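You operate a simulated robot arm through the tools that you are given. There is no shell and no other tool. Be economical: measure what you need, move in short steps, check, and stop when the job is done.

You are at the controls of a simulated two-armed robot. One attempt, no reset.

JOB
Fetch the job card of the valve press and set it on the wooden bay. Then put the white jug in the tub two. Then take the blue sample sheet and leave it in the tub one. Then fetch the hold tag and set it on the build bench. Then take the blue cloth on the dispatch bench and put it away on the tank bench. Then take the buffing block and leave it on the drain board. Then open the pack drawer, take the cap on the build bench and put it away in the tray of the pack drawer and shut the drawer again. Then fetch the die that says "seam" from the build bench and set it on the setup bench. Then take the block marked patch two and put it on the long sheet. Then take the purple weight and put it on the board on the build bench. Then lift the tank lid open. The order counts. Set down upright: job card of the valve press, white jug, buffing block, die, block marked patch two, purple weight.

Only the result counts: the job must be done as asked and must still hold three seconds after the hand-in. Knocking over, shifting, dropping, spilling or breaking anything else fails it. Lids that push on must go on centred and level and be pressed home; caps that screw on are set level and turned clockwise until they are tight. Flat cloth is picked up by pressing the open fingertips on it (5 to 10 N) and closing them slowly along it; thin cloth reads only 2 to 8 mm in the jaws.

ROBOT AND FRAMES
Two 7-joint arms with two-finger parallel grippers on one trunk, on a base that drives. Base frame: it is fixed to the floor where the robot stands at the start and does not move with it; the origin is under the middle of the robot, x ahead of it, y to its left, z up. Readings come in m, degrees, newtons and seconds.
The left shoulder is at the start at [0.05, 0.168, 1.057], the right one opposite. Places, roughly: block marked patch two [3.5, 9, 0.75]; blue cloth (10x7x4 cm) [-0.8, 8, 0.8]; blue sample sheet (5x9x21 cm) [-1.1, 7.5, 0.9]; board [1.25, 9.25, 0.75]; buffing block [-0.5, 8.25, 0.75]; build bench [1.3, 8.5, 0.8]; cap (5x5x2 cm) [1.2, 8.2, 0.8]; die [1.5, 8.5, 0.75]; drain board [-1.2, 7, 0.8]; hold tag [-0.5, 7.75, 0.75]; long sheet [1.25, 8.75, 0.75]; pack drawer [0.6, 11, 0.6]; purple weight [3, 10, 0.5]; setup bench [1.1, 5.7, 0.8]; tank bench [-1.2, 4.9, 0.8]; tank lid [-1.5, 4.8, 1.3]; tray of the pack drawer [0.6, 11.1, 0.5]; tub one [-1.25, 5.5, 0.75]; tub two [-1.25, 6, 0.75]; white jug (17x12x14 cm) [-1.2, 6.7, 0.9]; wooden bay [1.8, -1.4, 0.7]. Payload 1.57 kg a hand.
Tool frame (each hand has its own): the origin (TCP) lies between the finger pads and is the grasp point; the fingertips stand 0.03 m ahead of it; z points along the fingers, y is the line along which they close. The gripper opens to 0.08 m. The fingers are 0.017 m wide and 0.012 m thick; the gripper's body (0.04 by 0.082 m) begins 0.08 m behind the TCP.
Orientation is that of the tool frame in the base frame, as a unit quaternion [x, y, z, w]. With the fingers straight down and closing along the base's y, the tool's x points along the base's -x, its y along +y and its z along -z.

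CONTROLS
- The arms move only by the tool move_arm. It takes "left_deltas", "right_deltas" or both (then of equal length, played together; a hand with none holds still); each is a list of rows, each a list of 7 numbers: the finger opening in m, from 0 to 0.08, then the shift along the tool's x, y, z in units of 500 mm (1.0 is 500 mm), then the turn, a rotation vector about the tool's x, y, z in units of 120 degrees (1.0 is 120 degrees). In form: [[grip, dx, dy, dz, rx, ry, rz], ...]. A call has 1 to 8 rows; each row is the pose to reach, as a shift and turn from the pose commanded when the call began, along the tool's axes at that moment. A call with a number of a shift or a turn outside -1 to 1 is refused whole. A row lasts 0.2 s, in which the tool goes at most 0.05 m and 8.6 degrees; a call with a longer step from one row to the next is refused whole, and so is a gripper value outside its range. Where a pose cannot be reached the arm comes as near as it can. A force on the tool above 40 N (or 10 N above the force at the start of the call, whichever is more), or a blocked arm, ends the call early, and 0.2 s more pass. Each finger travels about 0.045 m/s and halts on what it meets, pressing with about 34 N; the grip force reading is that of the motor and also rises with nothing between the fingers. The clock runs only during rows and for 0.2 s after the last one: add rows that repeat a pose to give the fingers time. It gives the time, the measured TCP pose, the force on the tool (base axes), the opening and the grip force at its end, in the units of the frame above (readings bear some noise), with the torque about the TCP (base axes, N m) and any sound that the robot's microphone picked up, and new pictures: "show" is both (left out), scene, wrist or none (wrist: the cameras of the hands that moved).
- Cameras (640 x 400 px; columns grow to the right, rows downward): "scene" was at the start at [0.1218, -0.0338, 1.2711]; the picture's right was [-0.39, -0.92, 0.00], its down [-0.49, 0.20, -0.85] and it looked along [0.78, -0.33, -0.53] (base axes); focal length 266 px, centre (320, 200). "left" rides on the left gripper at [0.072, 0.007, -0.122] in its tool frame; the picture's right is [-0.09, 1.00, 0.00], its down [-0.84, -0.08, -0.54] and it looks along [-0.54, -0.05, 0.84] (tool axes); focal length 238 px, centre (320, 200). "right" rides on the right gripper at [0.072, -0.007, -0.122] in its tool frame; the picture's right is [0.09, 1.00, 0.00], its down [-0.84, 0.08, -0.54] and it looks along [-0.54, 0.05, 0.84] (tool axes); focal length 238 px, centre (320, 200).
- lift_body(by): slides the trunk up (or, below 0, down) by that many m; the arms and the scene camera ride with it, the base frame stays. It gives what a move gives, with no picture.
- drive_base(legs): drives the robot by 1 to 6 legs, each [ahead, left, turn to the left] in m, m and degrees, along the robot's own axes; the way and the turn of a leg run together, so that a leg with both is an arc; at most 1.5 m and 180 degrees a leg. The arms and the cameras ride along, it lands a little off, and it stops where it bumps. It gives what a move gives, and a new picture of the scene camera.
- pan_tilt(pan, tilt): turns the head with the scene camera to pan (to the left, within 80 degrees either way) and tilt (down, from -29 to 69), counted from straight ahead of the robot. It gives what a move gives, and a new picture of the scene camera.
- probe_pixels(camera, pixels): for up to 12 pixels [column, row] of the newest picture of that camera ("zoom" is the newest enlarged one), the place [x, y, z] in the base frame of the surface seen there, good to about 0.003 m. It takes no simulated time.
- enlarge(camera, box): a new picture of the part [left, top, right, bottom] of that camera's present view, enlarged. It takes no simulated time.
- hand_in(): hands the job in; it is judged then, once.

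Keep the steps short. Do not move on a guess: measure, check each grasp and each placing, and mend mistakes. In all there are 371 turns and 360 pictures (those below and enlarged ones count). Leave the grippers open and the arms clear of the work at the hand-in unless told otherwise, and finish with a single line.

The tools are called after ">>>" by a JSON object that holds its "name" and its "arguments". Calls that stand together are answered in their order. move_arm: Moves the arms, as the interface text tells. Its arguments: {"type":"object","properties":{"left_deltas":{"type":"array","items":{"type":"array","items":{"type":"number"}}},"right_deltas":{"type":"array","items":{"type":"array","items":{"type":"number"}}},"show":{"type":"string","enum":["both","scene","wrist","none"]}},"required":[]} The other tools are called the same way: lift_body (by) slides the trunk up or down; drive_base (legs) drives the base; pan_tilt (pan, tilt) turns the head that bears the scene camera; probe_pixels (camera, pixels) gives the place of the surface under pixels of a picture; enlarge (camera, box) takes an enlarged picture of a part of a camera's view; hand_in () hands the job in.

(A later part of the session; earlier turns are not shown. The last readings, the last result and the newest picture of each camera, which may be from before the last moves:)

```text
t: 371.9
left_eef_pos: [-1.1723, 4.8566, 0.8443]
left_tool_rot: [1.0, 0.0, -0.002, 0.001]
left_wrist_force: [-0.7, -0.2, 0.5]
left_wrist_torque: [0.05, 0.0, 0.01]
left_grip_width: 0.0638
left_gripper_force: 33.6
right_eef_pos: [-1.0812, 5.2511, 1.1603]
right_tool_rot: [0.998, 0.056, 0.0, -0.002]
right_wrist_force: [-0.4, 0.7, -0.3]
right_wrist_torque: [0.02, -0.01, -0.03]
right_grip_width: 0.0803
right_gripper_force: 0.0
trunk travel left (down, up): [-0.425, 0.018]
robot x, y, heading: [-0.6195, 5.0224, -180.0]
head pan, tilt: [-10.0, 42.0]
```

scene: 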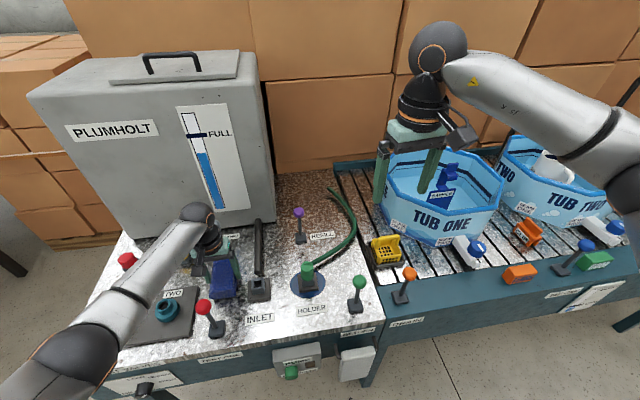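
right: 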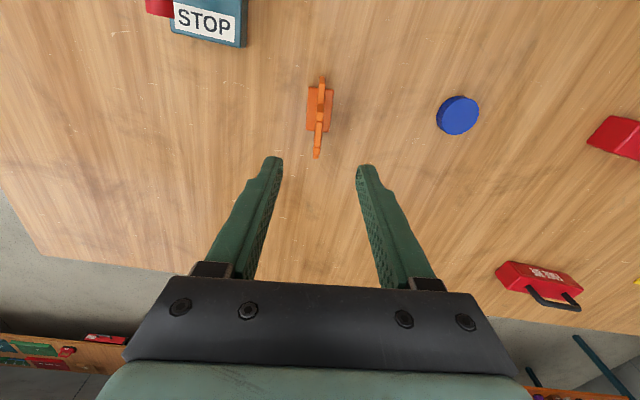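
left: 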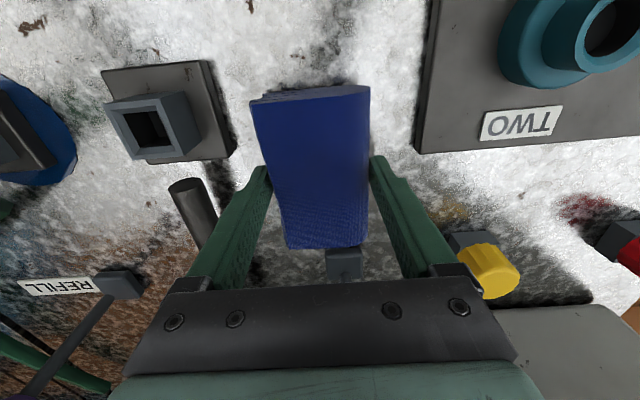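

>>> {"name": "move_arm", "arguments": {"left_deltas": [[0, 0, 0, 0.008, 0, 0, 0], [0, 0, 0, 0.014, 0, 0, 0], [0, 0, 0, 0.018, 0, 0, 0]], "show": "none"}}

```text
t: 372.7
left_eef_pos: [-1.1734, 4.8546, 0.836]
left_tool_rot: [1.0, 0.0, -0.002, 0.001]
left_wrist_force: [1.7, -1.0, 3.8]
left_wrist_torque: [0.04, -0.21, -0.09]
left_grip_width: 0.0637
left_gripper_force: 34.0
right_eef_pos: [-1.0813, 5.2512, 1.1608]
right_tool_rot: [0.998, 0.058, -0.002, -0.002]
right_wrist_force: [0.0, -0.2, 0.4]
right_wrist_torque: [0.01, -0.01, -0.03]
right_grip_width: 0.08
right_gripper_force: 0.1
trunk travel left (down, up): [-0.425, 0.018]
robot x, y, heading: [-0.6179, 5.0294, -179.8]
head pan, tilt: [-10.0, 42.0]
```

Contact reads 4 N. I open just enough and rise straight up.

>>> {"name": "move_arm", "arguments": {"left_deltas": [[0.066, 0, 0, 0.018, 0, 0, 0], [0.07, 0, 0, 0.018, 0, 0, 0], [0.074, 0, 0, 0.018, 0, 0, 0], [0.074, 0, 0, 0.018, 0, 0, 0], [0.074, 0, 0, -0.05, 0, 0, 0], [0.074, 0, 0, -0.14, 0, 0, 0], [0.074, 0, 0, -0.23, 0, 0, 0], [0.074, 0, 0, -0.32, 0, 0, 0]], "show": "both"}}

```text
t: 374.5
left_eef_pos: [-1.1718, 4.856, 0.9962]
left_tool_rot: [1.0, 0.0, -0.001, 0.001]
left_wrist_force: [0.1, 0.1, 0.3]
left_wrist_torque: [-0.01, 0.02, -0.01]
left_grip_width: 0.074
left_gripper_force: 0.0
right_eef_pos: [-1.0807, 5.2516, 1.1614]
right_tool_rot: [0.998, 0.057, -0.001, -0.003]
right_wrist_force: [0.6, -0.5, -1.2]
right_wrist_torque: [0.01, -0.01, 0.04]
right_grip_width: 0.0801
right_gripper_force: 0.0
trunk travel left (down, up): [-0.425, 0.018]
robot x, y, heading: [-0.6185, 5.0294, -180.1]
head pan, tilt: [-10.0, 42.0]
```

scene: 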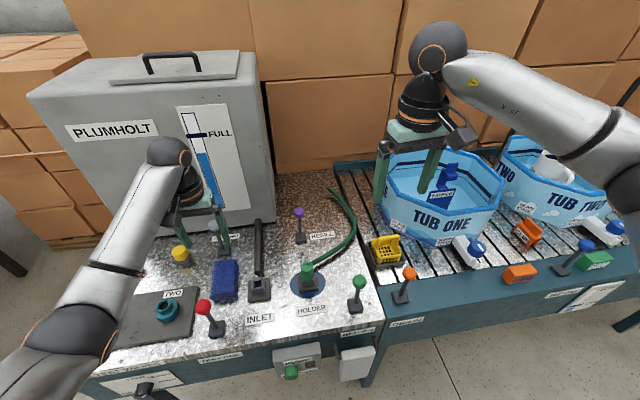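
left: 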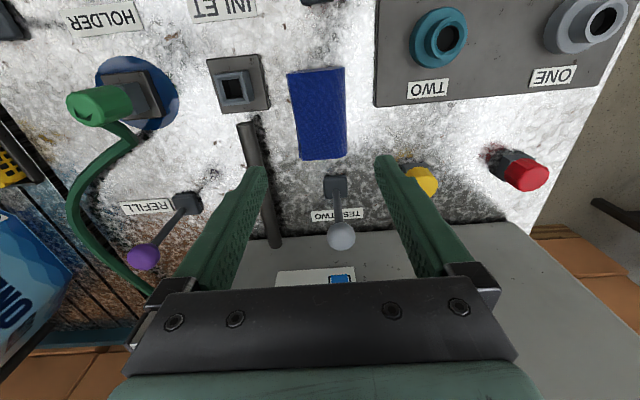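

Cloth is on the tank bench. Next is the pink BUFF block. I raise the left hand and drive to the dispatch bench's east side.

>>> {"name": "move_arm", "arguments": {"left_deltas": [[0.08, 0.02, 0, -0.08, 0, 0, 0], [0.08, 0.06, 0, -0.16, 0, 0, 0], [0.08, 0.12, 0, -0.24, 0, 0, 0], [0.08, 0.18, 0, -0.32, 0, 0, 0], [0.08, 0.24, 0, -0.36, 0, 0, 0]], "show": "none"}}

>>> {"name": "drive_base", "arguments": {"legs": [[-0.6, 0, 0], [0, -1.5, 0], [0, -1.5, 0]]}}

>>> {"name": "pan_tilt", "arguments": {"pan": -15, "tilt": 50}}

```text
t: 375.7
left_eef_pos: [-1.052, 4.8552, 1.1743]
left_tool_rot: [1.0, 0.0, -0.001, 0.0]
left_wrist_force: [0.3, -0.3, 0.7]
left_wrist_torque: [0.01, 0.0, 0.03]
left_grip_width: 0.0799
left_gripper_force: 0.0
right_eef_pos: [-1.0809, 5.2508, 1.1616]
right_tool_rot: [0.998, 0.057, -0.001, -0.002]
right_wrist_force: [0.3, -1.0, 0.2]
right_wrist_torque: [-0.02, 0.01, -0.01]
right_grip_width: 0.0798
right_gripper_force: 0.1
trunk travel left (down, up): [-0.425, 0.018]
robot x, y, heading: [-0.6178, 5.0277, -179.8]
head pan, tilt: [-10.0, 42.0]
```

```text
t: 393.2
left_eef_pos: [-0.446, 7.8627, 1.1751]
left_tool_rot: [1.0, -0.004, -0.002, 0.002]
left_wrist_force: [0.3, 0.1, -0.1]
left_wrist_torque: [-0.03, 0.02, -0.01]
left_grip_width: 0.0799
left_gripper_force: 0.0
right_eef_pos: [-0.4723, 8.2575, 1.161]
right_tool_rot: [0.999, 0.053, -0.001, -0.001]
right_wrist_force: [-0.3, -0.3, 0.0]
right_wrist_torque: [0.01, -0.01, 0.02]
right_grip_width: 0.0801
right_gripper_force: 0.0
trunk travel left (down, up): [-0.425, 0.018]
robot x, y, heading: [-0.0124, 8.0321, 179.6]
head pan, tilt: [-10.0, 42.0]
```

scene: 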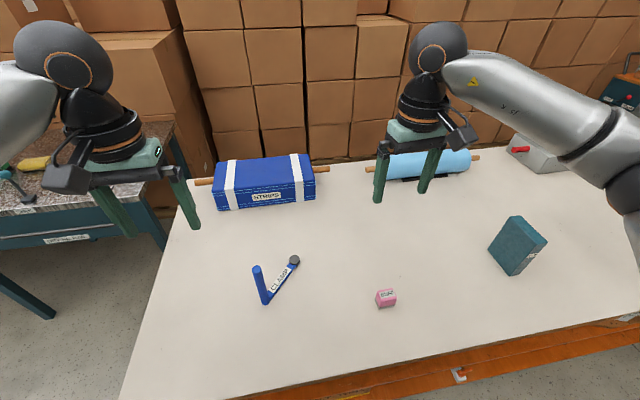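

```text
t: 393.9
left_eef_pos: [-0.4449, 7.8622, 1.1759]
left_tool_rot: [1.0, -0.004, 0.0, 0.0]
left_wrist_force: [-0.4, 0.0, 0.5]
left_wrist_torque: [0.01, -0.01, -0.01]
left_grip_width: 0.08
left_gripper_force: 0.0
right_eef_pos: [-0.4716, 8.2592, 1.1619]
right_tool_rot: [0.999, 0.053, -0.001, -0.002]
right_wrist_force: [0.4, -1.0, -0.1]
right_wrist_torque: [0.05, -0.04, 0.0]
right_grip_width: 0.08
right_gripper_force: 0.0
trunk travel left (down, up): [-0.425, 0.018]
robot x, y, heading: [-0.0108, 8.0321, 179.7]
head pan, tilt: [-15.0, 50.0]
```

scene: 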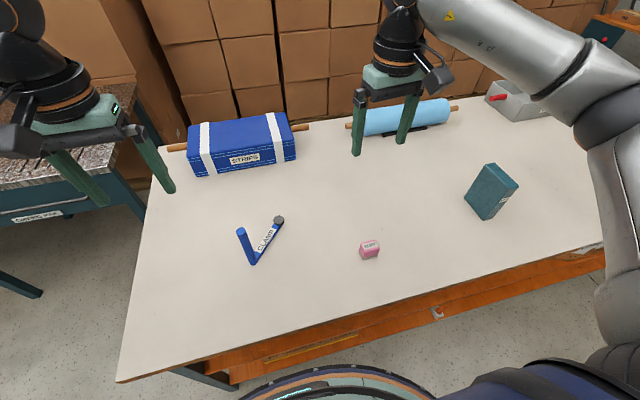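

>>> {"name": "enlarge", "arguments": {"camera": "scene", "box": [340, 225, 400, 270]}}

>>> {"name": "probe_pixels", "arguments": {"camera": "scene", "pixels": [[369, 243], [363, 241], [375, 240], [378, 246], [364, 247], [371, 254], [361, 255], [377, 254], [369, 262]]}}

```text
8.89 times, centred on (370, 248) of scene
```

zoom: 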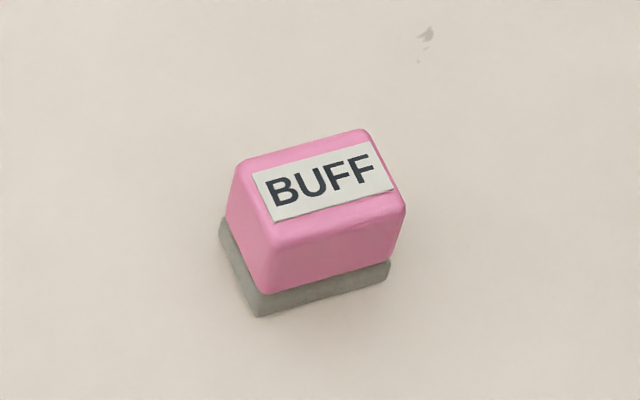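

```text
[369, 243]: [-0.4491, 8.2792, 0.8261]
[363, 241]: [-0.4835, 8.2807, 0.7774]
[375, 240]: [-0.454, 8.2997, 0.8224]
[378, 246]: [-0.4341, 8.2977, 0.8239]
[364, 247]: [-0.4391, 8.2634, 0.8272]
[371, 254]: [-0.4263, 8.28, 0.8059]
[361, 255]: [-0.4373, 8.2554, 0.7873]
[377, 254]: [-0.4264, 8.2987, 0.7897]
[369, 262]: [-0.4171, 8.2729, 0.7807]
```

>>> {"name": "move_arm", "arguments": {"right_deltas": [[0.08, 0.01, -0.01, 0.08, 0, 0, 0], [0.08, 0.02, -0.02, 0.17, 0, 0, 0], [0.08, 0.04, -0.03, 0.26, 0, 0, 0], [0.08, 0.053, -0.033, 0.35, 0, 0, 0], [0.08, 0.053, -0.033, 0.43, 0, 0, 0], [0.08, 0.053, -0.033, 0.43, 0, 0, 0]], "show": "wrist"}}

>>> {"name": "probe_pixels", "arguments": {"camera": "right", "pixels": [[300, 120], [340, 120], [320, 120], [320, 140], [300, 140], [340, 140], [320, 100]]}}

```text
t: 395.3
left_eef_pos: [-0.4456, 7.8615, 1.1752]
left_tool_rot: [1.0, -0.003, 0.0, 0.0]
left_wrist_force: [0.1, -0.1, -0.4]
left_wrist_torque: [0.0, 0.03, 0.0]
left_grip_width: 0.0799
left_gripper_force: 0.0
right_eef_pos: [-0.4487, 8.2787, 0.9455]
right_tool_rot: [0.999, 0.053, -0.002, -0.001]
right_wrist_force: [-0.1, 0.6, 0.6]
right_wrist_torque: [0.01, -0.01, -0.01]
right_grip_width: 0.0799
right_gripper_force: 0.1
trunk travel left (down, up): [-0.425, 0.018]
robot x, y, heading: [-0.0109, 8.0333, 179.9]
head pan, tilt: [-15.0, 50.0]
```

right: 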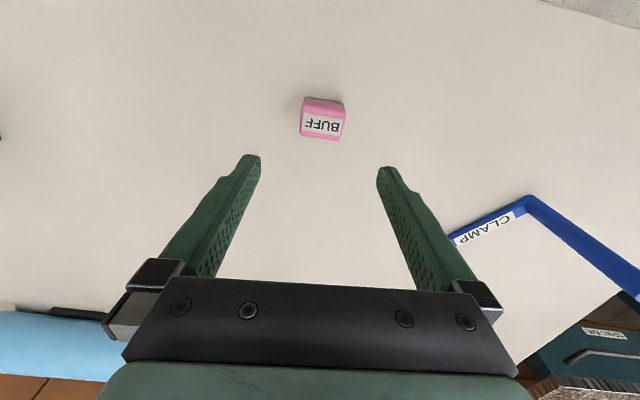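

```text
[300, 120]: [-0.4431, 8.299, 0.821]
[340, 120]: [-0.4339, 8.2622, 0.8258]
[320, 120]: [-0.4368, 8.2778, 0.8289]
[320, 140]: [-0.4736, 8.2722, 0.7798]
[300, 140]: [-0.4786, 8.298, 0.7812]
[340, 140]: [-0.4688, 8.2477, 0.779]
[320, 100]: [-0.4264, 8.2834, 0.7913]
```

>>> {"name": "move_arm", "arguments": {"right_deltas": [[0.08, 0.004, 0.004, 0.08, 0, 0, 0.058], [0.08, 0.006, 0.004, 0.17, 0, 0, 0.058], [0.08, 0.006, 0.004, 0.262, 0, 0, 0.058], [0.06, 0.006, 0.004, 0.262, 0, 0, 0.058], [0.04, 0.006, 0.004, 0.262, 0, 0, 0.058], [0.02, 0.006, 0.004, 0.262, 0, 0, 0.058], [0.0, 0.006, 0.004, 0.262, 0, 0, 0.058], [0.0, 0.006, 0.004, 0.262, 0, 0, 0.058]], "show": "wrist"}}

```text
t: 397.1
left_eef_pos: [-0.4461, 7.8611, 1.1754]
left_tool_rot: [1.0, -0.003, -0.001, 0.001]
left_wrist_force: [-0.1, 0.2, 0.5]
left_wrist_torque: [-0.01, 0.0, 0.05]
left_grip_width: 0.0798
left_gripper_force: 0.1
right_eef_pos: [-0.446, 8.2768, 0.8134]
right_tool_rot: [1.0, -0.007, -0.001, -0.002]
right_wrist_force: [0.1, 0.2, -0.5]
right_wrist_torque: [0.0, -0.03, 0.0]
right_grip_width: 0.0443
right_gripper_force: 33.8
trunk travel left (down, up): [-0.425, 0.018]
robot x, y, heading: [-0.0141, 8.0322, 179.5]
head pan, tilt: [-15.0, 50.0]
```

right: 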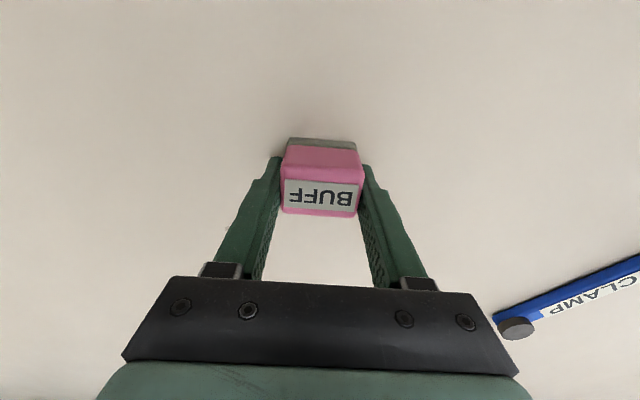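

>>> {"name": "move_arm", "arguments": {"right_deltas": [[0, 0, 0, -0.04, 0, 0, 0], [0, 0, 0, -0.12, 0, 0, 0], [0, 0, 0, -0.21, 0, 0, 0], [0, 0, 0, -0.3, 0, 0, 0], [0, 0, 0, -0.39, 0, 0, 0], [0, 0, 0, -0.48, 0, 0, 0], [0, 0, 0, -0.56, 0, 0, 0]], "show": "wrist"}}

>>> {"name": "drive_base", "arguments": {"legs": [[0, 1.2, 0], [0.55, 0, 0]]}}

>>> {"name": "pan_tilt", "arguments": {"pan": -12, "tilt": 50}}

```text
t: 398.7
left_eef_pos: [-0.4468, 7.8621, 1.1759]
left_tool_rot: [1.0, -0.004, -0.001, 0.001]
left_wrist_force: [-0.2, 0.7, 0.4]
left_wrist_torque: [0.02, -0.01, 0.02]
left_grip_width: 0.0797
left_gripper_force: 0.0
right_eef_pos: [-0.4449, 8.2752, 1.0944]
right_tool_rot: [1.0, -0.008, 0.0, -0.001]
right_wrist_force: [-0.4, -0.5, -1.5]
right_wrist_torque: [0.01, -0.01, 0.03]
right_grip_width: 0.0442
right_gripper_force: 33.4
trunk travel left (down, up): [-0.425, 0.018]
robot x, y, heading: [-0.0136, 8.0338, 179.9]
head pan, tilt: [-15.0, 50.0]
```

right: 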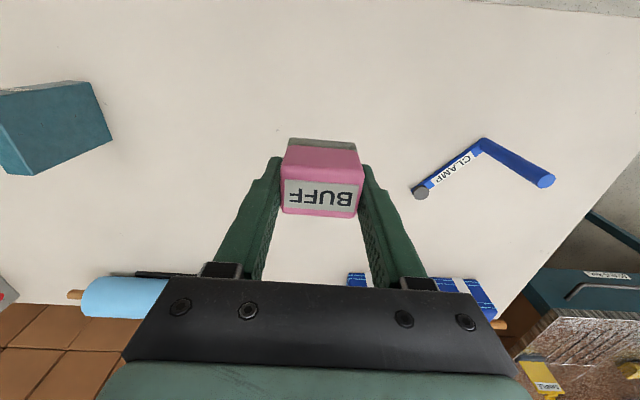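

```text
t: 407.6
left_eef_pos: [-1.0048, 6.6712, 1.1751]
left_tool_rot: [1.0, -0.005, -0.001, 0.001]
left_wrist_force: [0.3, 0.1, -0.1]
left_wrist_torque: [0.01, 0.0, 0.0]
left_grip_width: 0.08
left_gripper_force: 0.0
right_eef_pos: [-1.0016, 7.085, 1.0934]
right_tool_rot: [1.0, -0.008, -0.001, -0.002]
right_wrist_force: [-0.2, -0.3, -0.6]
right_wrist_torque: [0.01, -0.01, -0.03]
right_grip_width: 0.0443
right_gripper_force: 34.7
trunk travel left (down, up): [-0.425, 0.018]
robot x, y, heading: [-0.5698, 6.8406, 179.5]
head pan, tilt: [-15.0, 50.0]
```

scene: 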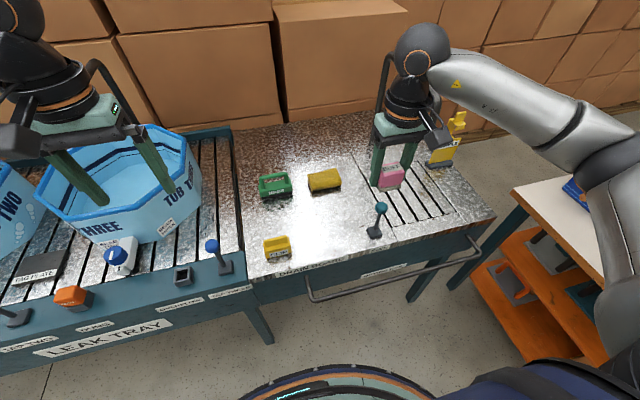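

```text
t: 408.2
left_eef_pos: [-1.0055, 6.6713, 1.1751]
left_tool_rot: [1.0, -0.005, -0.001, 0.002]
left_wrist_force: [-0.2, -1.0, 0.2]
left_wrist_torque: [-0.01, -0.01, -0.06]
left_grip_width: 0.0802
left_gripper_force: 0.0
right_eef_pos: [-1.0019, 7.0847, 1.0932]
right_tool_rot: [1.0, -0.009, 0.0, -0.001]
right_wrist_force: [-0.2, 0.8, -0.7]
right_wrist_torque: [0.01, -0.02, -0.01]
right_grip_width: 0.0442
right_gripper_force: 33.4
trunk travel left (down, up): [-0.425, 0.018]
robot x, y, heading: [-0.5699, 6.843, 179.7]
head pan, tilt: [-12.0, 50.0]
```

scene: 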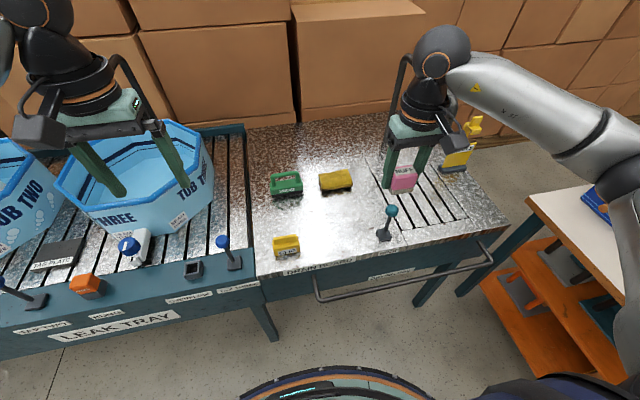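

>>> {"name": "probe_pixels", "arguments": {"camera": "scene", "pixels": [[330, 218], [340, 205], [320, 235], [286, 245], [335, 182], [385, 235], [286, 188], [300, 215], [355, 225]]}}

>>> {"name": "enlarge", "arguments": {"camera": "scene", "box": [240, 160, 440, 285]}}

```text
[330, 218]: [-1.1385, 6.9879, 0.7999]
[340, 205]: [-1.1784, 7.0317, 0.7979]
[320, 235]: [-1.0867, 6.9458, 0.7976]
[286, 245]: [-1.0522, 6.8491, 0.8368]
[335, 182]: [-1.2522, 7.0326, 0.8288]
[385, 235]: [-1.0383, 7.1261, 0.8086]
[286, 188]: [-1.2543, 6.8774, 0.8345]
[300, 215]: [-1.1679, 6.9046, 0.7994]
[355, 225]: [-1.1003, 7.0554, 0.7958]
```

```text
3.20 times, centred on (340, 222) of scene
```

zoom: 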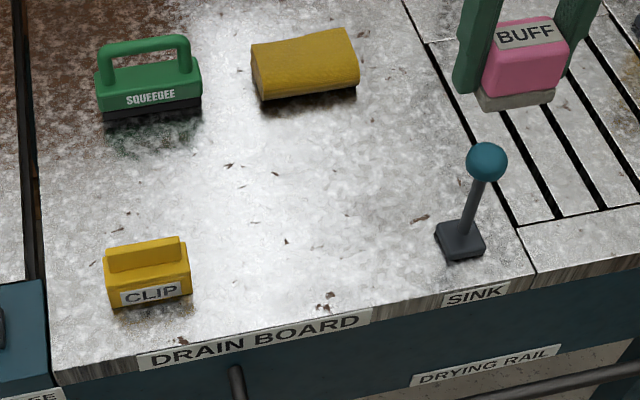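

>>> {"name": "drive_base", "arguments": {"legs": [[0.1, 0, 0]]}}

>>> {"name": "move_arm", "arguments": {"right_deltas": [[0, -0.02, 0.08, 0.0, 0, 0, 0], [0, -0.04, 0.16, 0.02, 0, 0, 0], [0, -0.06, 0.23, 0.07, 0, 0, 0], [0, -0.06, 0.23, 0.16, 0, 0, 0], [0, -0.06, 0.23, 0.25, 0, 0, 0], [0, -0.06, 0.23, 0.34, 0, 0, 0], [0, -0.06, 0.23, 0.42, 0, 0, 0], [0, -0.06, 0.23, 0.48, 0, 0, 0]], "show": "scene"}}

```text
t: 409.3
left_eef_pos: [-1.1047, 6.6711, 1.1749]
left_tool_rot: [1.0, -0.005, -0.001, 0.001]
left_wrist_force: [-0.3, 0.0, -0.2]
left_wrist_torque: [0.01, -0.02, 0.0]
left_grip_width: 0.0798
left_gripper_force: 0.1
right_eef_pos: [-1.1026, 7.0854, 1.0931]
right_tool_rot: [1.0, -0.008, 0.0, -0.002]
right_wrist_force: [0.1, 0.8, -0.7]
right_wrist_torque: [0.02, 0.01, 0.02]
right_grip_width: 0.0441
right_gripper_force: 34.0
trunk travel left (down, up): [-0.425, 0.018]
robot x, y, heading: [-0.668, 6.8398, 179.7]
head pan, tilt: [-12.0, 50.0]
```

scene: 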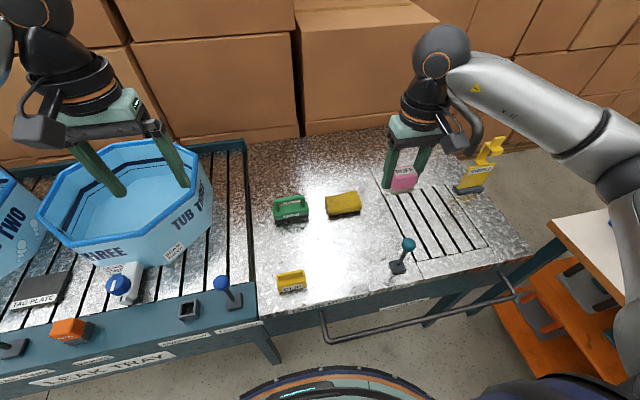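

```text
t: 411.1
left_eef_pos: [-1.1044, 6.6726, 1.1748]
left_tool_rot: [1.0, -0.004, -0.001, 0.001]
left_wrist_force: [0.7, -0.7, -0.2]
left_wrist_torque: [-0.05, 0.01, 0.01]
left_grip_width: 0.0798
left_gripper_force: 0.1
right_eef_pos: [-1.1348, 6.973, 0.8537]
right_tool_rot: [1.0, -0.008, -0.001, -0.001]
right_wrist_force: [0.1, 0.5, -1.3]
right_wrist_torque: [0.03, 0.01, -0.01]
right_grip_width: 0.0444
right_gripper_force: 33.8
trunk travel left (down, up): [-0.425, 0.018]
robot x, y, heading: [-0.6726, 6.8429, 179.3]
head pan, tilt: [-12.0, 50.0]
```

scene: 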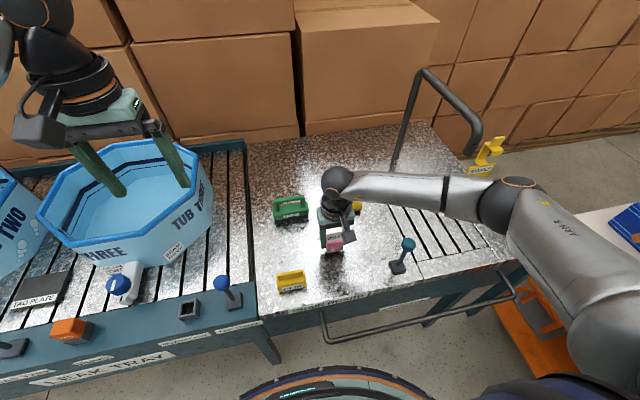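

>>> {"name": "move_arm", "arguments": {"right_deltas": [[0, 0, 0, 0.02, 0, 0, 0], [0, 0, 0, 0.034, 0, 0, 0], [0, 0, 0, 0.04, 0, 0, 0], [0, 0, 0, 0.043, 0, 0, 0]], "show": "none"}}

```text
t: 412.1
left_eef_pos: [-1.1031, 6.6723, 1.1761]
left_tool_rot: [1.0, -0.006, -0.002, 0.001]
left_wrist_force: [0.1, -0.5, -0.8]
left_wrist_torque: [0.02, -0.02, 0.04]
left_grip_width: 0.0799
left_gripper_force: 0.0
right_eef_pos: [-1.1353, 6.9723, 0.8339]
right_tool_rot: [1.0, -0.01, -0.002, -0.001]
right_wrist_force: [1.4, 1.8, 9.6]
right_wrist_torque: [-0.16, -0.06, 0.03]
right_grip_width: 0.044
right_gripper_force: 34.0
trunk travel left (down, up): [-0.425, 0.018]
robot x, y, heading: [-0.6726, 6.8417, 179.4]
head pan, tilt: [-12.0, 50.0]
```

Touching at 9.6 N. I release and rise.

>>> {"name": "move_arm", "arguments": {"right_deltas": [[0.047, 0, 0, -0.002, 0, 0, 0], [0.058, 0, 0, -0.002, 0, 0, 0], [0.07, 0, 0, -0.002, 0, 0, 0], [0.07, 0, 0, -0.06, 0, 0, 0], [0.07, 0, 0, -0.15, 0, 0, 0], [0.07, 0, 0, -0.24, 0, 0, 0], [0.07, 0, 0, -0.33, 0, 0, 0], [0.07, 0, 0, -0.42, 0, 0, 0]], "show": "both"}}

```text
t: 413.9
left_eef_pos: [-1.1031, 6.6716, 1.1755]
left_tool_rot: [1.0, -0.006, -0.002, 0.001]
left_wrist_force: [0.2, 0.2, -0.2]
left_wrist_torque: [-0.03, 0.0, 0.0]
left_grip_width: 0.0802
left_gripper_force: 0.0
right_eef_pos: [-1.1324, 6.9714, 1.0425]
right_tool_rot: [1.0, -0.009, -0.001, -0.003]
right_wrist_force: [0.2, 0.2, -1.0]
right_wrist_torque: [0.0, 0.02, 0.02]
right_grip_width: 0.0699
right_gripper_force: 0.0
trunk travel left (down, up): [-0.425, 0.018]
robot x, y, heading: [-0.6692, 6.8399, 179.5]
head pan, tilt: [-12.0, 50.0]
```

scene: 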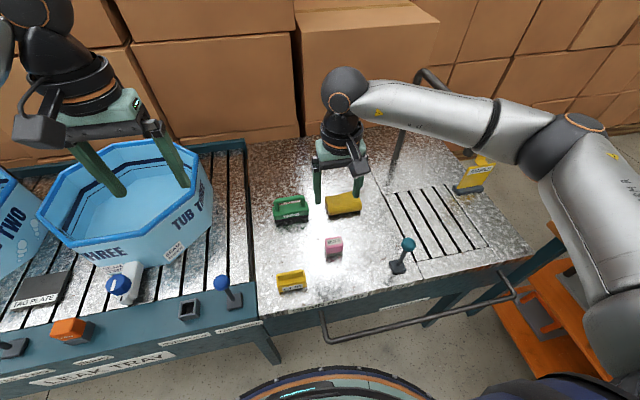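
right: 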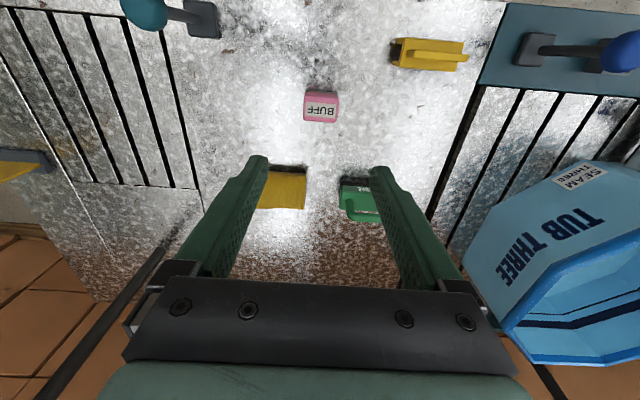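

BUFF block stands on the drain board. Next is the pack drawer, so I drive there and look.

>>> {"name": "move_arm", "arguments": {"right_deltas": [[0.08, 0.05, 0, -0.07, 0, 0, 0], [0.08, 0.1, 0, -0.14, 0, 0, 0], [0.08, 0.16, 0, -0.2, 0, 0, 0]], "show": "none"}}

>>> {"name": "drive_base", "arguments": {"legs": [[-0.8, 0, 0], [0, -1.5, 0], [0, -1.3, 0], [0, 0, -90]]}}

>>> {"name": "pan_tilt", "arguments": {"pan": -15, "tilt": 30}}

```text
t: 414.7
left_eef_pos: [-1.1041, 6.6723, 1.1745]
left_tool_rot: [1.0, -0.005, -0.002, 0.001]
left_wrist_force: [0.3, 0.3, -0.2]
left_wrist_torque: [-0.01, 0.01, 0.02]
left_grip_width: 0.0801
left_gripper_force: 0.1
right_eef_pos: [-1.0523, 6.9711, 1.1424]
right_tool_rot: [1.0, -0.009, -0.001, -0.003]
right_wrist_force: [0.1, 0.3, -0.7]
right_wrist_torque: [0.01, 0.05, 0.01]
right_grip_width: 0.08
right_gripper_force: 0.0
trunk travel left (down, up): [-0.425, 0.018]
robot x, y, heading: [-0.6719, 6.8381, 179.6]
head pan, tilt: [-12.0, 50.0]
```

```text
t: 435.9
left_eef_pos: [-0.0365, 10.064, 1.175]
left_tool_rot: [0.708, -0.706, -0.001, -0.001]
left_wrist_force: [-0.7, 0.3, 0.0]
left_wrist_torque: [0.01, -0.01, -0.02]
left_grip_width: 0.0803
left_gripper_force: 0.1
right_eef_pos: [0.2648, 10.0161, 1.1413]
right_tool_rot: [-0.706, 0.709, -0.001, 0.001]
right_wrist_force: [0.1, -0.7, 0.5]
right_wrist_torque: [-0.02, -0.01, -0.02]
right_grip_width: 0.0803
right_gripper_force: 0.0
trunk travel left (down, up): [-0.425, 0.018]
robot x, y, heading: [0.1402, 9.6359, 90.2]
head pan, tilt: [-12.0, 50.0]
```

scene: 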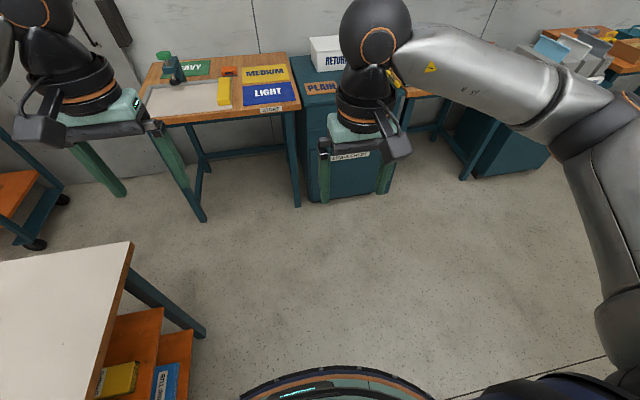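

```text
t: 436.8
left_eef_pos: [-0.036, 10.0633, 1.1751]
left_tool_rot: [0.708, -0.706, -0.001, 0.0]
left_wrist_force: [-0.5, -0.2, -0.6]
left_wrist_torque: [-0.01, 0.02, 0.0]
left_grip_width: 0.0801
left_gripper_force: 0.1
right_eef_pos: [0.2641, 10.0169, 1.1434]
right_tool_rot: [-0.706, 0.708, 0.0, 0.002]
right_wrist_force: [0.2, 0.2, 0.2]
right_wrist_torque: [-0.02, 0.01, 0.03]
right_grip_width: 0.0798
right_gripper_force: 0.1
trunk travel left (down, up): [-0.425, 0.018]
robot x, y, heading: [0.1403, 9.6315, 90.1]
head pan, tilt: [-15.0, 30.0]
```

scene: 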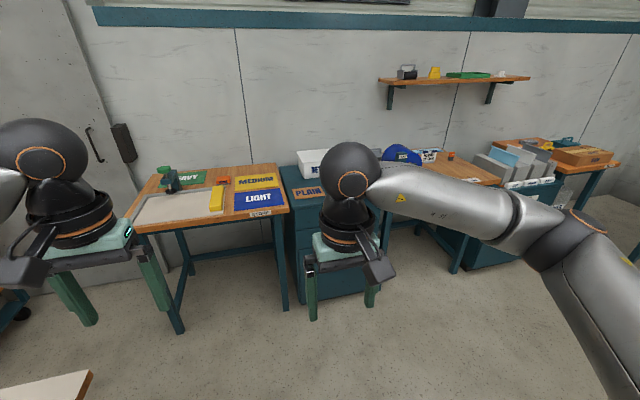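

>>> {"name": "drive_base", "arguments": {"legs": [[0, -0.35, 0]]}}

>>> {"name": "move_arm", "arguments": {"right_deltas": [[0.08, 0, -0.08, 0, 0, 0, 0], [0.08, 0, -0.16, 0, 0, 0, 0], [0.08, 0, -0.24, 0, 0, 0, 0], [0.08, 0, -0.3, 0, 0, 0, 0]], "show": "none"}}

>>> {"name": "pan_tilt", "arguments": {"pan": -5, "tilt": 38}}

```text
t: 439.1
left_eef_pos: [0.3158, 10.0656, 1.1748]
left_tool_rot: [0.708, -0.706, 0.0, 0.0]
left_wrist_force: [0.6, -0.3, 0.5]
left_wrist_torque: [-0.03, -0.01, 0.02]
left_grip_width: 0.08
left_gripper_force: 0.1
right_eef_pos: [0.6156, 10.0187, 1.1431]
right_tool_rot: [-0.705, 0.709, 0.0, 0.001]
right_wrist_force: [0.2, 1.0, 0.3]
right_wrist_torque: [-0.03, -0.01, -0.02]
right_grip_width: 0.08
right_gripper_force: 0.0
trunk travel left (down, up): [-0.425, 0.018]
robot x, y, heading: [0.4883, 9.6375, 90.2]
head pan, tilt: [-15.0, 30.0]
```

scene: 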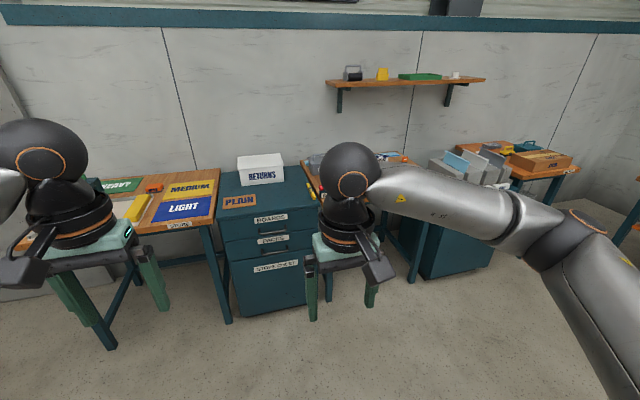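

```text
t: 440.1
left_eef_pos: [0.3164, 10.0645, 1.1751]
left_tool_rot: [0.708, -0.706, -0.001, 0.001]
left_wrist_force: [-0.2, 0.2, -0.7]
left_wrist_torque: [0.01, -0.01, 0.01]
left_grip_width: 0.0802
left_gripper_force: 0.1
right_eef_pos: [0.7664, 10.0164, 1.1436]
right_tool_rot: [-0.706, 0.709, 0.0, 0.001]
right_wrist_force: [0.4, -0.3, -0.1]
right_wrist_torque: [-0.01, -0.03, 0.02]
right_grip_width: 0.0802
right_gripper_force: 0.0
trunk travel left (down, up): [-0.425, 0.018]
robot x, y, heading: [0.4899, 9.6317, 90.3]
head pan, tilt: [-15.0, 30.0]
```

```text
t: 440.8
left_eef_pos: [0.3151, 10.0661, 1.1753]
left_tool_rot: [0.708, -0.706, -0.001, 0.0]
left_wrist_force: [-0.2, -0.6, 0.5]
left_wrist_torque: [0.02, 0.0, -0.01]
left_grip_width: 0.08
left_gripper_force: 0.1
right_eef_pos: [0.7666, 10.0167, 1.1444]
right_tool_rot: [-0.705, 0.709, -0.001, 0.002]
right_wrist_force: [0.4, 0.3, -0.1]
right_wrist_torque: [-0.01, 0.05, 0.02]
right_grip_width: 0.0799
right_gripper_force: 0.0
trunk travel left (down, up): [-0.425, 0.018]
robot x, y, heading: [0.486, 9.6313, 90.4]
head pan, tilt: [-5.0, 38.0]
```

scene: 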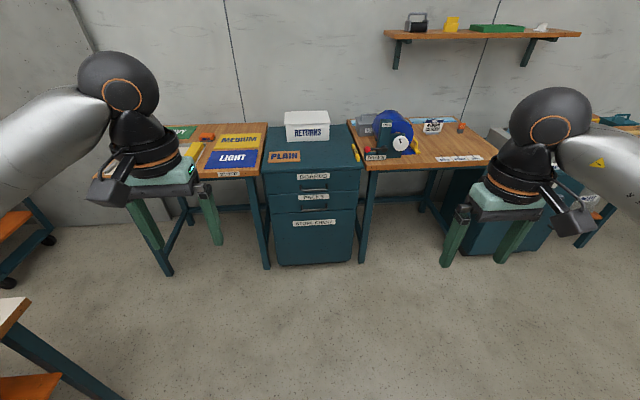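

>>> {"name": "enlarge", "arguments": {"camera": "scene", "box": [255, 140, 375, 270]}}

>>> {"name": "probe_pixels", "arguments": {"camera": "scene", "pixels": [[313, 176], [313, 187], [313, 196], [313, 208], [280, 195], [345, 195], [313, 201], [313, 223], [313, 240], [262, 185], [360, 185], [275, 262]]}}

```text
3.08 times, centred on (315, 205) of scene
```

zoom: 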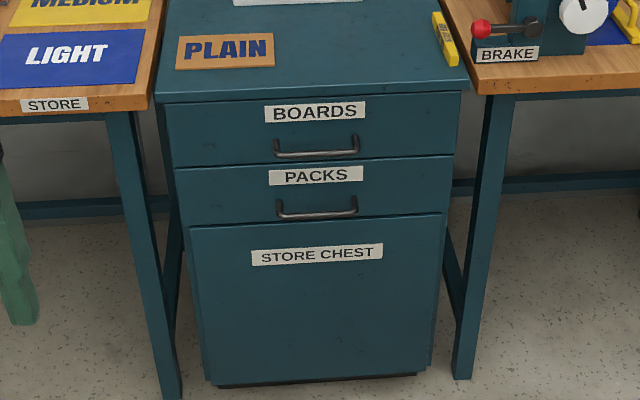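

```text
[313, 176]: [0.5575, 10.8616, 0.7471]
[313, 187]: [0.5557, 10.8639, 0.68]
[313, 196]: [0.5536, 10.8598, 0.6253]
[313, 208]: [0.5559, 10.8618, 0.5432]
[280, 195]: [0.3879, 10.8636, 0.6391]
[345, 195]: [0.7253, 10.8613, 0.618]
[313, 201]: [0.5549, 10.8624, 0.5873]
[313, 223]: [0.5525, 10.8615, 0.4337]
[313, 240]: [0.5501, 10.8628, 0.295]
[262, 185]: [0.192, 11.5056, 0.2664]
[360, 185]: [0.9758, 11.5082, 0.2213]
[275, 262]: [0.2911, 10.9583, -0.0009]
```

>>> {"name": "probe_pixels", "arguments": {"camera": "zoom", "pixels": [[317, 214], [300, 213], [335, 213], [280, 205], [356, 203], [317, 152], [317, 200], [280, 215], [357, 210]]}}

>>> {"name": "enlarge", "arguments": {"camera": "scene", "box": [295, 180, 335, 220]}}

```text
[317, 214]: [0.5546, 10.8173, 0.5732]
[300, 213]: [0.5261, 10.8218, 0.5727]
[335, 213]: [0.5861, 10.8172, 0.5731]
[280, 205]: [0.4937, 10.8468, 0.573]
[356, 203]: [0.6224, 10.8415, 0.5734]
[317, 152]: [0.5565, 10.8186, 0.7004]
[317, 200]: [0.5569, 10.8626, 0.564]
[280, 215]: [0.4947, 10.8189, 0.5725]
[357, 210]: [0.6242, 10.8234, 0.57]
```

```text
10.00 times, centred on (315, 200) of scene
```

zoom: 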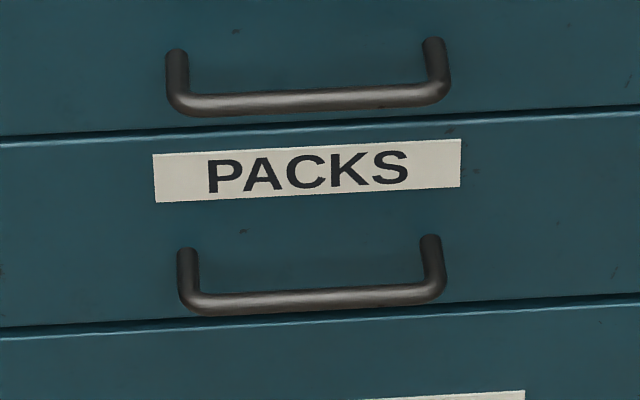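

The PACKS handle bar is at (0.56,10.82,0.57). The upper drawer's handle sits above it, so I grip horizontally from the front. I lower the trunk and turn the right hand to point forward with vertical closing.

>>> {"name": "lift_body", "arguments": {"by": -0.36}}

>>> {"name": "move_arm", "arguments": {"left_deltas": [[0.08, 0.0, 0, -0.05, 0, 0, 0], [0.08, 0.05, 0, -0.1, 0, 0, 0], [0.08, 0.1, 0, -0.17, 0, 0, 0], [0.08, 0.15, 0, -0.24, 0, 0, 0], [0.08, 0.2, 0, -0.3, 0, 0, 0], [0.08, 0.2, 0, -0.38, 0, 0, 0], [0.08, 0.2, 0, -0.4, 0, 0, 0]], "right_deltas": [[0.08, 0, 0, 0, -0.0412, -0.0412, 0.0412], [0.08, 0, 0, 0, -0.0824, -0.0824, 0.0824], [0.08, 0, 0, 0, -0.1237, -0.1237, 0.1237], [0.08, 0, 0, 0, -0.165, -0.165, 0.165], [0.08, 0, 0, 0, -0.206, -0.206, 0.206], [0.08, 0, 0, 0, -0.2474, -0.2474, 0.2474], [0.08, 0, 0, 0, -0.2887, -0.2887, 0.2887]], "show": "none"}}

>>> {"name": "move_arm", "arguments": {"right_deltas": [[0.08, 0, 0, 0, -0.0412, -0.0412, 0.0412], [0.08, 0, 0, 0, -0.0824, -0.0824, 0.0824], [0.08, 0, 0, 0, -0.1237, -0.1237, 0.1237], [0.08, 0, 0, 0, -0.165, -0.165, 0.165], [0.08, 0, 0, 0, -0.206, -0.206, 0.206], [0.08, 0, 0, 0, -0.2474, -0.2474, 0.2474], [0.08, 0, 0, 0, -0.2887, -0.2887, 0.2887]], "show": "both"}}

```text
t: 444.3
left_eef_pos: [0.3159, 10.066, 0.8135]
left_tool_rot: [0.707, -0.707, -0.001, 0.001]
left_wrist_force: [0.8, -0.8, 0.3]
left_wrist_torque: [-0.03, -0.02, 0.04]
left_grip_width: 0.08
left_gripper_force: 0.0
right_eef_pos: [0.7658, 10.0167, 0.7844]
right_tool_rot: [-0.705, 0.709, -0.001, 0.001]
right_wrist_force: [-0.3, 0.1, -1.2]
right_wrist_torque: [0.01, 0.0, 0.0]
right_grip_width: 0.0799
right_gripper_force: 0.1
trunk travel left (down, up): [-0.065, 0.378]
robot x, y, heading: [0.4894, 9.6324, 90.5]
head pan, tilt: [-5.0, 38.0]
```

```text
t: 445.9
left_eef_pos: [0.3143, 9.9659, 1.0139]
left_tool_rot: [0.708, -0.706, -0.001, -0.001]
left_wrist_force: [-0.4, 0.5, -0.4]
left_wrist_torque: [0.0, -0.03, -0.02]
left_grip_width: 0.0798
left_gripper_force: 0.0
right_eef_pos: [0.7662, 10.0153, 0.783]
right_tool_rot: [-0.406, 0.817, 0.409, 0.003]
right_wrist_force: [0.3, 0.8, -1.0]
right_wrist_torque: [0.0, -0.01, -0.01]
right_grip_width: 0.08
right_gripper_force: 0.1
trunk travel left (down, up): [-0.065, 0.378]
robot x, y, heading: [0.4856, 9.6318, 90.1]
head pan, tilt: [-5.0, 38.0]
```

```text
t: 447.5
left_eef_pos: [0.3153, 9.9654, 1.0152]
left_tool_rot: [0.707, -0.707, -0.002, 0.0]
left_wrist_force: [-0.2, 0.4, -0.1]
left_wrist_torque: [0.0, 0.01, 0.03]
left_grip_width: 0.0801
left_gripper_force: 0.1
right_eef_pos: [0.8566, 10.0199, 0.7772]
right_tool_rot: [-0.004, 0.709, 0.705, 0.001]
right_wrist_force: [0.2, 0.1, -1.1]
right_wrist_torque: [0.01, 0.0, -0.03]
right_grip_width: 0.0802
right_gripper_force: 0.1
right hand out of reach, approached as far as the arm can: row 1, 2, 3, 4, 5, 6, 7
trunk travel left (down, up): [-0.065, 0.378]
robot x, y, heading: [0.4909, 9.6322, 90.4]
head pan, tilt: [-5.0, 38.0]
```

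scene: 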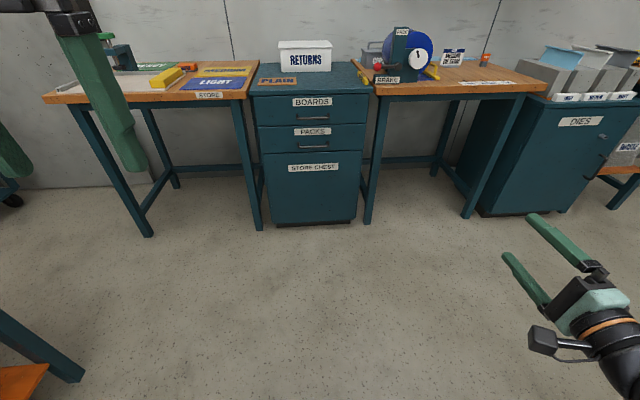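
right: 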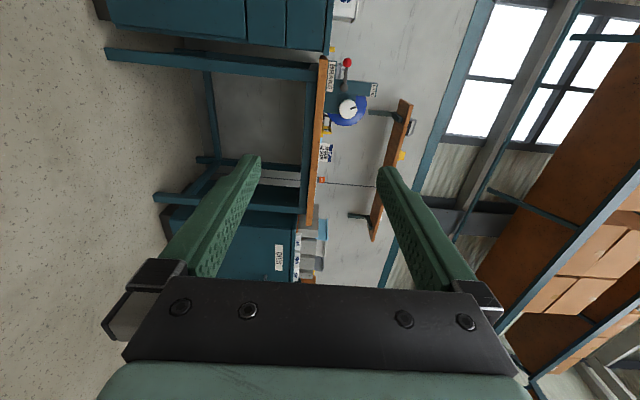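

>>> {"name": "move_arm", "arguments": {"right_deltas": [[0.08, 0.04, -0.06, 0.05, 0, 0, 0], [0.08, 0.08, -0.12, 0.1, 0, 0, 0], [0.08, 0.12, -0.18, 0.15, 0, 0, 0], [0.08, 0.16, -0.24, 0.2, 0, 0, 0], [0.08, 0.2, -0.3, 0.25, 0, 0, 0], [0.08, 0.24, -0.36, 0.3, 0, 0, 0], [0.08, 0.27, -0.414, 0.36, 0, 0, 0], [0.08, 0.27, -0.414, 0.36, 0, 0, 0]], "show": "scene"}}

```text
t: 449.3
left_eef_pos: [0.3157, 9.9645, 1.0141]
left_tool_rot: [0.708, -0.706, 0.0, -0.001]
left_wrist_force: [-0.1, -0.1, -0.2]
left_wrist_torque: [0.01, 0.02, 0.01]
left_grip_width: 0.0802
left_gripper_force: 0.1
right_eef_pos: [0.8789, 10.0184, 0.7532]
right_tool_rot: [-0.001, 0.708, 0.706, 0.002]
right_wrist_force: [-0.6, 0.0, 0.3]
right_wrist_torque: [0.01, 0.02, 0.0]
right_grip_width: 0.0801
right_gripper_force: 0.0
right hand out of reach, approached as far as the arm can: row 1, 2, 3, 4, 5, 6, 7, 8
trunk travel left (down, up): [-0.065, 0.378]
robot x, y, heading: [0.4909, 9.6356, 90.1]
head pan, tilt: [-5.0, 38.0]
```

scene: 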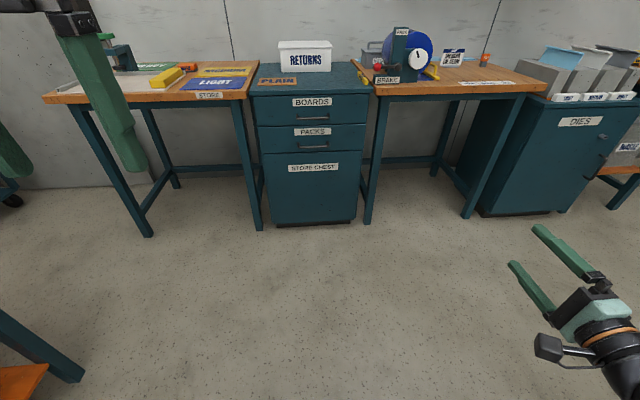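

That hand pose sits at a joint limit. I will hook the bar from above with a pitched hand instead, so I first rotate back to natural.

>>> {"name": "move_arm", "arguments": {"right_deltas": [[0.08, 0, 0, 0, 0.0412, 0.0412, -0.0412], [0.08, 0, 0, 0, 0.0824, 0.0824, -0.0824], [0.08, 0, 0, 0, 0.1237, 0.1237, -0.1237], [0.08, 0, 0, 0, 0.165, 0.165, -0.165], [0.08, 0, 0, 0, 0.206, 0.206, -0.206], [0.08, 0, 0, 0, 0.2474, 0.2474, -0.2474], [0.08, 0, 0, 0, 0.2887, 0.2887, -0.2887]], "show": "none"}}

>>> {"name": "move_arm", "arguments": {"right_deltas": [[0.04, 0, 0, 0, 0.0412, 0.0412, -0.0412], [0.0, 0, 0, 0, 0.0824, 0.0824, -0.0824], [0.0, 0, 0, 0, 0.1237, 0.1237, -0.1237], [0.0, 0, 0, 0, 0.165, 0.165, -0.165], [0.0, 0, 0, 0, 0.206, 0.206, -0.206], [0.0, 0, 0, 0, 0.2474, 0.2474, -0.2474], [0.0, 0, 0, 0, 0.2887, 0.2887, -0.2887]], "show": "none"}}

```text
t: 450.9
left_eef_pos: [0.3161, 9.966, 1.0133]
left_tool_rot: [0.708, -0.706, -0.001, 0.0]
left_wrist_force: [0.4, -0.5, -0.4]
left_wrist_torque: [-0.01, 0.04, 0.02]
left_grip_width: 0.0801
left_gripper_force: 0.0
right_eef_pos: [0.8821, 10.0213, 0.7517]
right_tool_rot: [-0.407, 0.817, 0.409, 0.002]
right_wrist_force: [0.3, -0.5, -0.5]
right_wrist_torque: [0.04, 0.02, 0.05]
right_grip_width: 0.08
right_gripper_force: 0.1
trunk travel left (down, up): [-0.065, 0.378]
robot x, y, heading: [0.4902, 9.6347, 90.1]
head pan, tilt: [-5.0, 38.0]
```

```text
t: 452.5
left_eef_pos: [0.3156, 9.9635, 1.0141]
left_tool_rot: [0.708, -0.707, -0.002, 0.0]
left_wrist_force: [-0.1, 0.0, 0.5]
left_wrist_torque: [0.04, -0.02, -0.02]
left_grip_width: 0.0801
left_gripper_force: 0.1
right_eef_pos: [0.9435, 10.0558, 0.6473]
right_tool_rot: [-0.677, 0.722, 0.14, -0.025]
right_wrist_force: [-0.6, -0.7, -0.5]
right_wrist_torque: [0.0, 0.04, 0.01]
right_grip_width: 0.0001
right_gripper_force: 21.3
right hand out of reach, approached as far as the arm can: row 3, 4, 5, 6, 7
trunk travel left (down, up): [-0.065, 0.378]
robot x, y, heading: [0.4884, 9.6341, 90.1]
head pan, tilt: [-5.0, 38.0]
```

>>> {"name": "move_arm", "arguments": {"right_deltas": [[0, -0.01, 0.085, -0.007, 0.016, 0.011, -0.004], [0, -0.02, 0.17, -0.014, 0.032, 0.022, -0.008], [0, -0.035, 0.255, -0.02, 0.047, 0.033, -0.013], [0, -0.05, 0.34, -0.03, 0.063, 0.044, -0.017], [0, -0.06, 0.425, -0.035, 0.079, 0.055, -0.021], [0, -0.07, 0.51, -0.04, 0.095, 0.066, -0.026], [0, -0.084, 0.596, -0.049, 0.11, 0.0764, -0.03], [0, -0.084, 0.596, -0.049, 0.11, 0.0764, -0.03]], "show": "none"}}

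```text
t: 454.3
left_eef_pos: [0.3156, 9.964, 1.0124]
left_tool_rot: [0.708, -0.706, -0.001, 0.001]
left_wrist_force: [-0.3, -1.1, 0.0]
left_wrist_torque: [-0.01, -0.02, -0.01]
left_grip_width: 0.0802
left_gripper_force: 0.0
right_eef_pos: [0.7573, 10.0447, 0.6611]
right_tool_rot: [-0.659, 0.71, 0.233, -0.08]
right_wrist_force: [-0.2, -0.6, -0.2]
right_wrist_torque: [-0.02, -0.01, 0.0]
right_grip_width: 0.0
right_gripper_force: 21.7
right hand out of reach, approached as far as the arm can: row 1, 2, 3, 4, 5, 6, 7, 8
trunk travel left (down, up): [-0.065, 0.378]
robot x, y, heading: [0.4902, 9.6286, 90.2]
head pan, tilt: [-5.0, 38.0]
```

>>> {"name": "move_arm", "arguments": {"right_deltas": [[0, 0, 0.03, -0.08, 0, 0, 0], [0, 0.005, 0.06, -0.16, 0, 0, 0], [0, 0.008, 0.092, -0.24, 0, 0, 0], [0, 0.008, 0.092, -0.24, 0.042, 0.02, -0.007], [0, 0.008, 0.092, -0.24, 0.084, 0.04, -0.014], [0, 0.008, 0.092, -0.24, 0.126, 0.06, -0.02], [0, 0.008, 0.092, -0.24, 0.168, 0.08, -0.027], [0, 0.008, 0.092, -0.24, 0.21, 0.103, -0.034]], "show": "none"}}

```text
t: 456.1
left_eef_pos: [0.3144, 9.9647, 1.0149]
left_tool_rot: [0.708, -0.707, -0.001, 0.0]
left_wrist_force: [-0.4, -0.5, 0.3]
left_wrist_torque: [-0.03, -0.02, 0.01]
left_grip_width: 0.0799
left_gripper_force: 0.1
right_eef_pos: [0.7661, 10.0208, 0.7372]
right_tool_rot: [-0.652, 0.7, 0.274, -0.098]
right_wrist_force: [0.1, 0.6, -0.4]
right_wrist_torque: [0.01, 0.03, -0.02]
right_grip_width: 0.0002
right_gripper_force: 21.1
right hand out of reach, approached as far as the arm can: row 1, 2, 3, 4, 5, 6, 7, 8
trunk travel left (down, up): [-0.065, 0.378]
robot x, y, heading: [0.491, 9.6317, 90.0]
head pan, tilt: [-5.0, 38.0]
```

>>> {"name": "move_arm", "arguments": {"right_deltas": [[0, 0, 0, 0, -0.004, -0.046, 0.04], [0, 0, 0, 0, -0.008, -0.092, 0.08], [0, 0, 0, 0, -0.012, -0.138, 0.121], [0, 0, 0, 0, -0.016, -0.184, 0.161], [0, 0, 0, 0, -0.0206, -0.23, 0.2015], [0, 0, 0, 0, -0.0206, -0.23, 0.2015]], "show": "none"}}

```text
t: 457.5
left_eef_pos: [0.3168, 9.9647, 1.0141]
left_tool_rot: [0.708, -0.706, -0.001, 0.0]
left_wrist_force: [-0.9, 0.2, -0.8]
left_wrist_torque: [0.05, -0.01, -0.03]
left_grip_width: 0.0803
left_gripper_force: 0.0
right_eef_pos: [0.7647, 10.022, 0.7376]
right_tool_rot: [-0.406, 0.817, 0.41, 0.002]
right_wrist_force: [0.3, 0.5, 0.0]
right_wrist_torque: [-0.05, 0.01, 0.0]
right_grip_width: 0.0001
right_gripper_force: 21.8
trunk travel left (down, up): [-0.065, 0.378]
robot x, y, heading: [0.4903, 9.6329, 90.0]
head pan, tilt: [-5.0, 38.0]
```

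>>> {"name": "move_arm", "arguments": {"right_deltas": [[0, -0.04, 0.08, -0.08, 0, 0, 0], [0, -0.08, 0.16, -0.16, 0, 0, 0], [0, -0.08, 0.16, -0.16, 0.0412, 0.0412, -0.0412], [0, -0.08, 0.16, -0.16, 0.0824, 0.0824, -0.0824], [0, -0.08, 0.16, -0.16, 0.1237, 0.1237, -0.1237], [0, -0.08, 0.16, -0.16, 0.165, 0.165, -0.165], [0, -0.08, 0.16, -0.16, 0.206, 0.206, -0.206], [0, -0.08, 0.16, -0.16, 0.2474, 0.2474, -0.2474]], "show": "scene"}}

```text
refused: row 1 steps farther than a row can; nothing moved
```

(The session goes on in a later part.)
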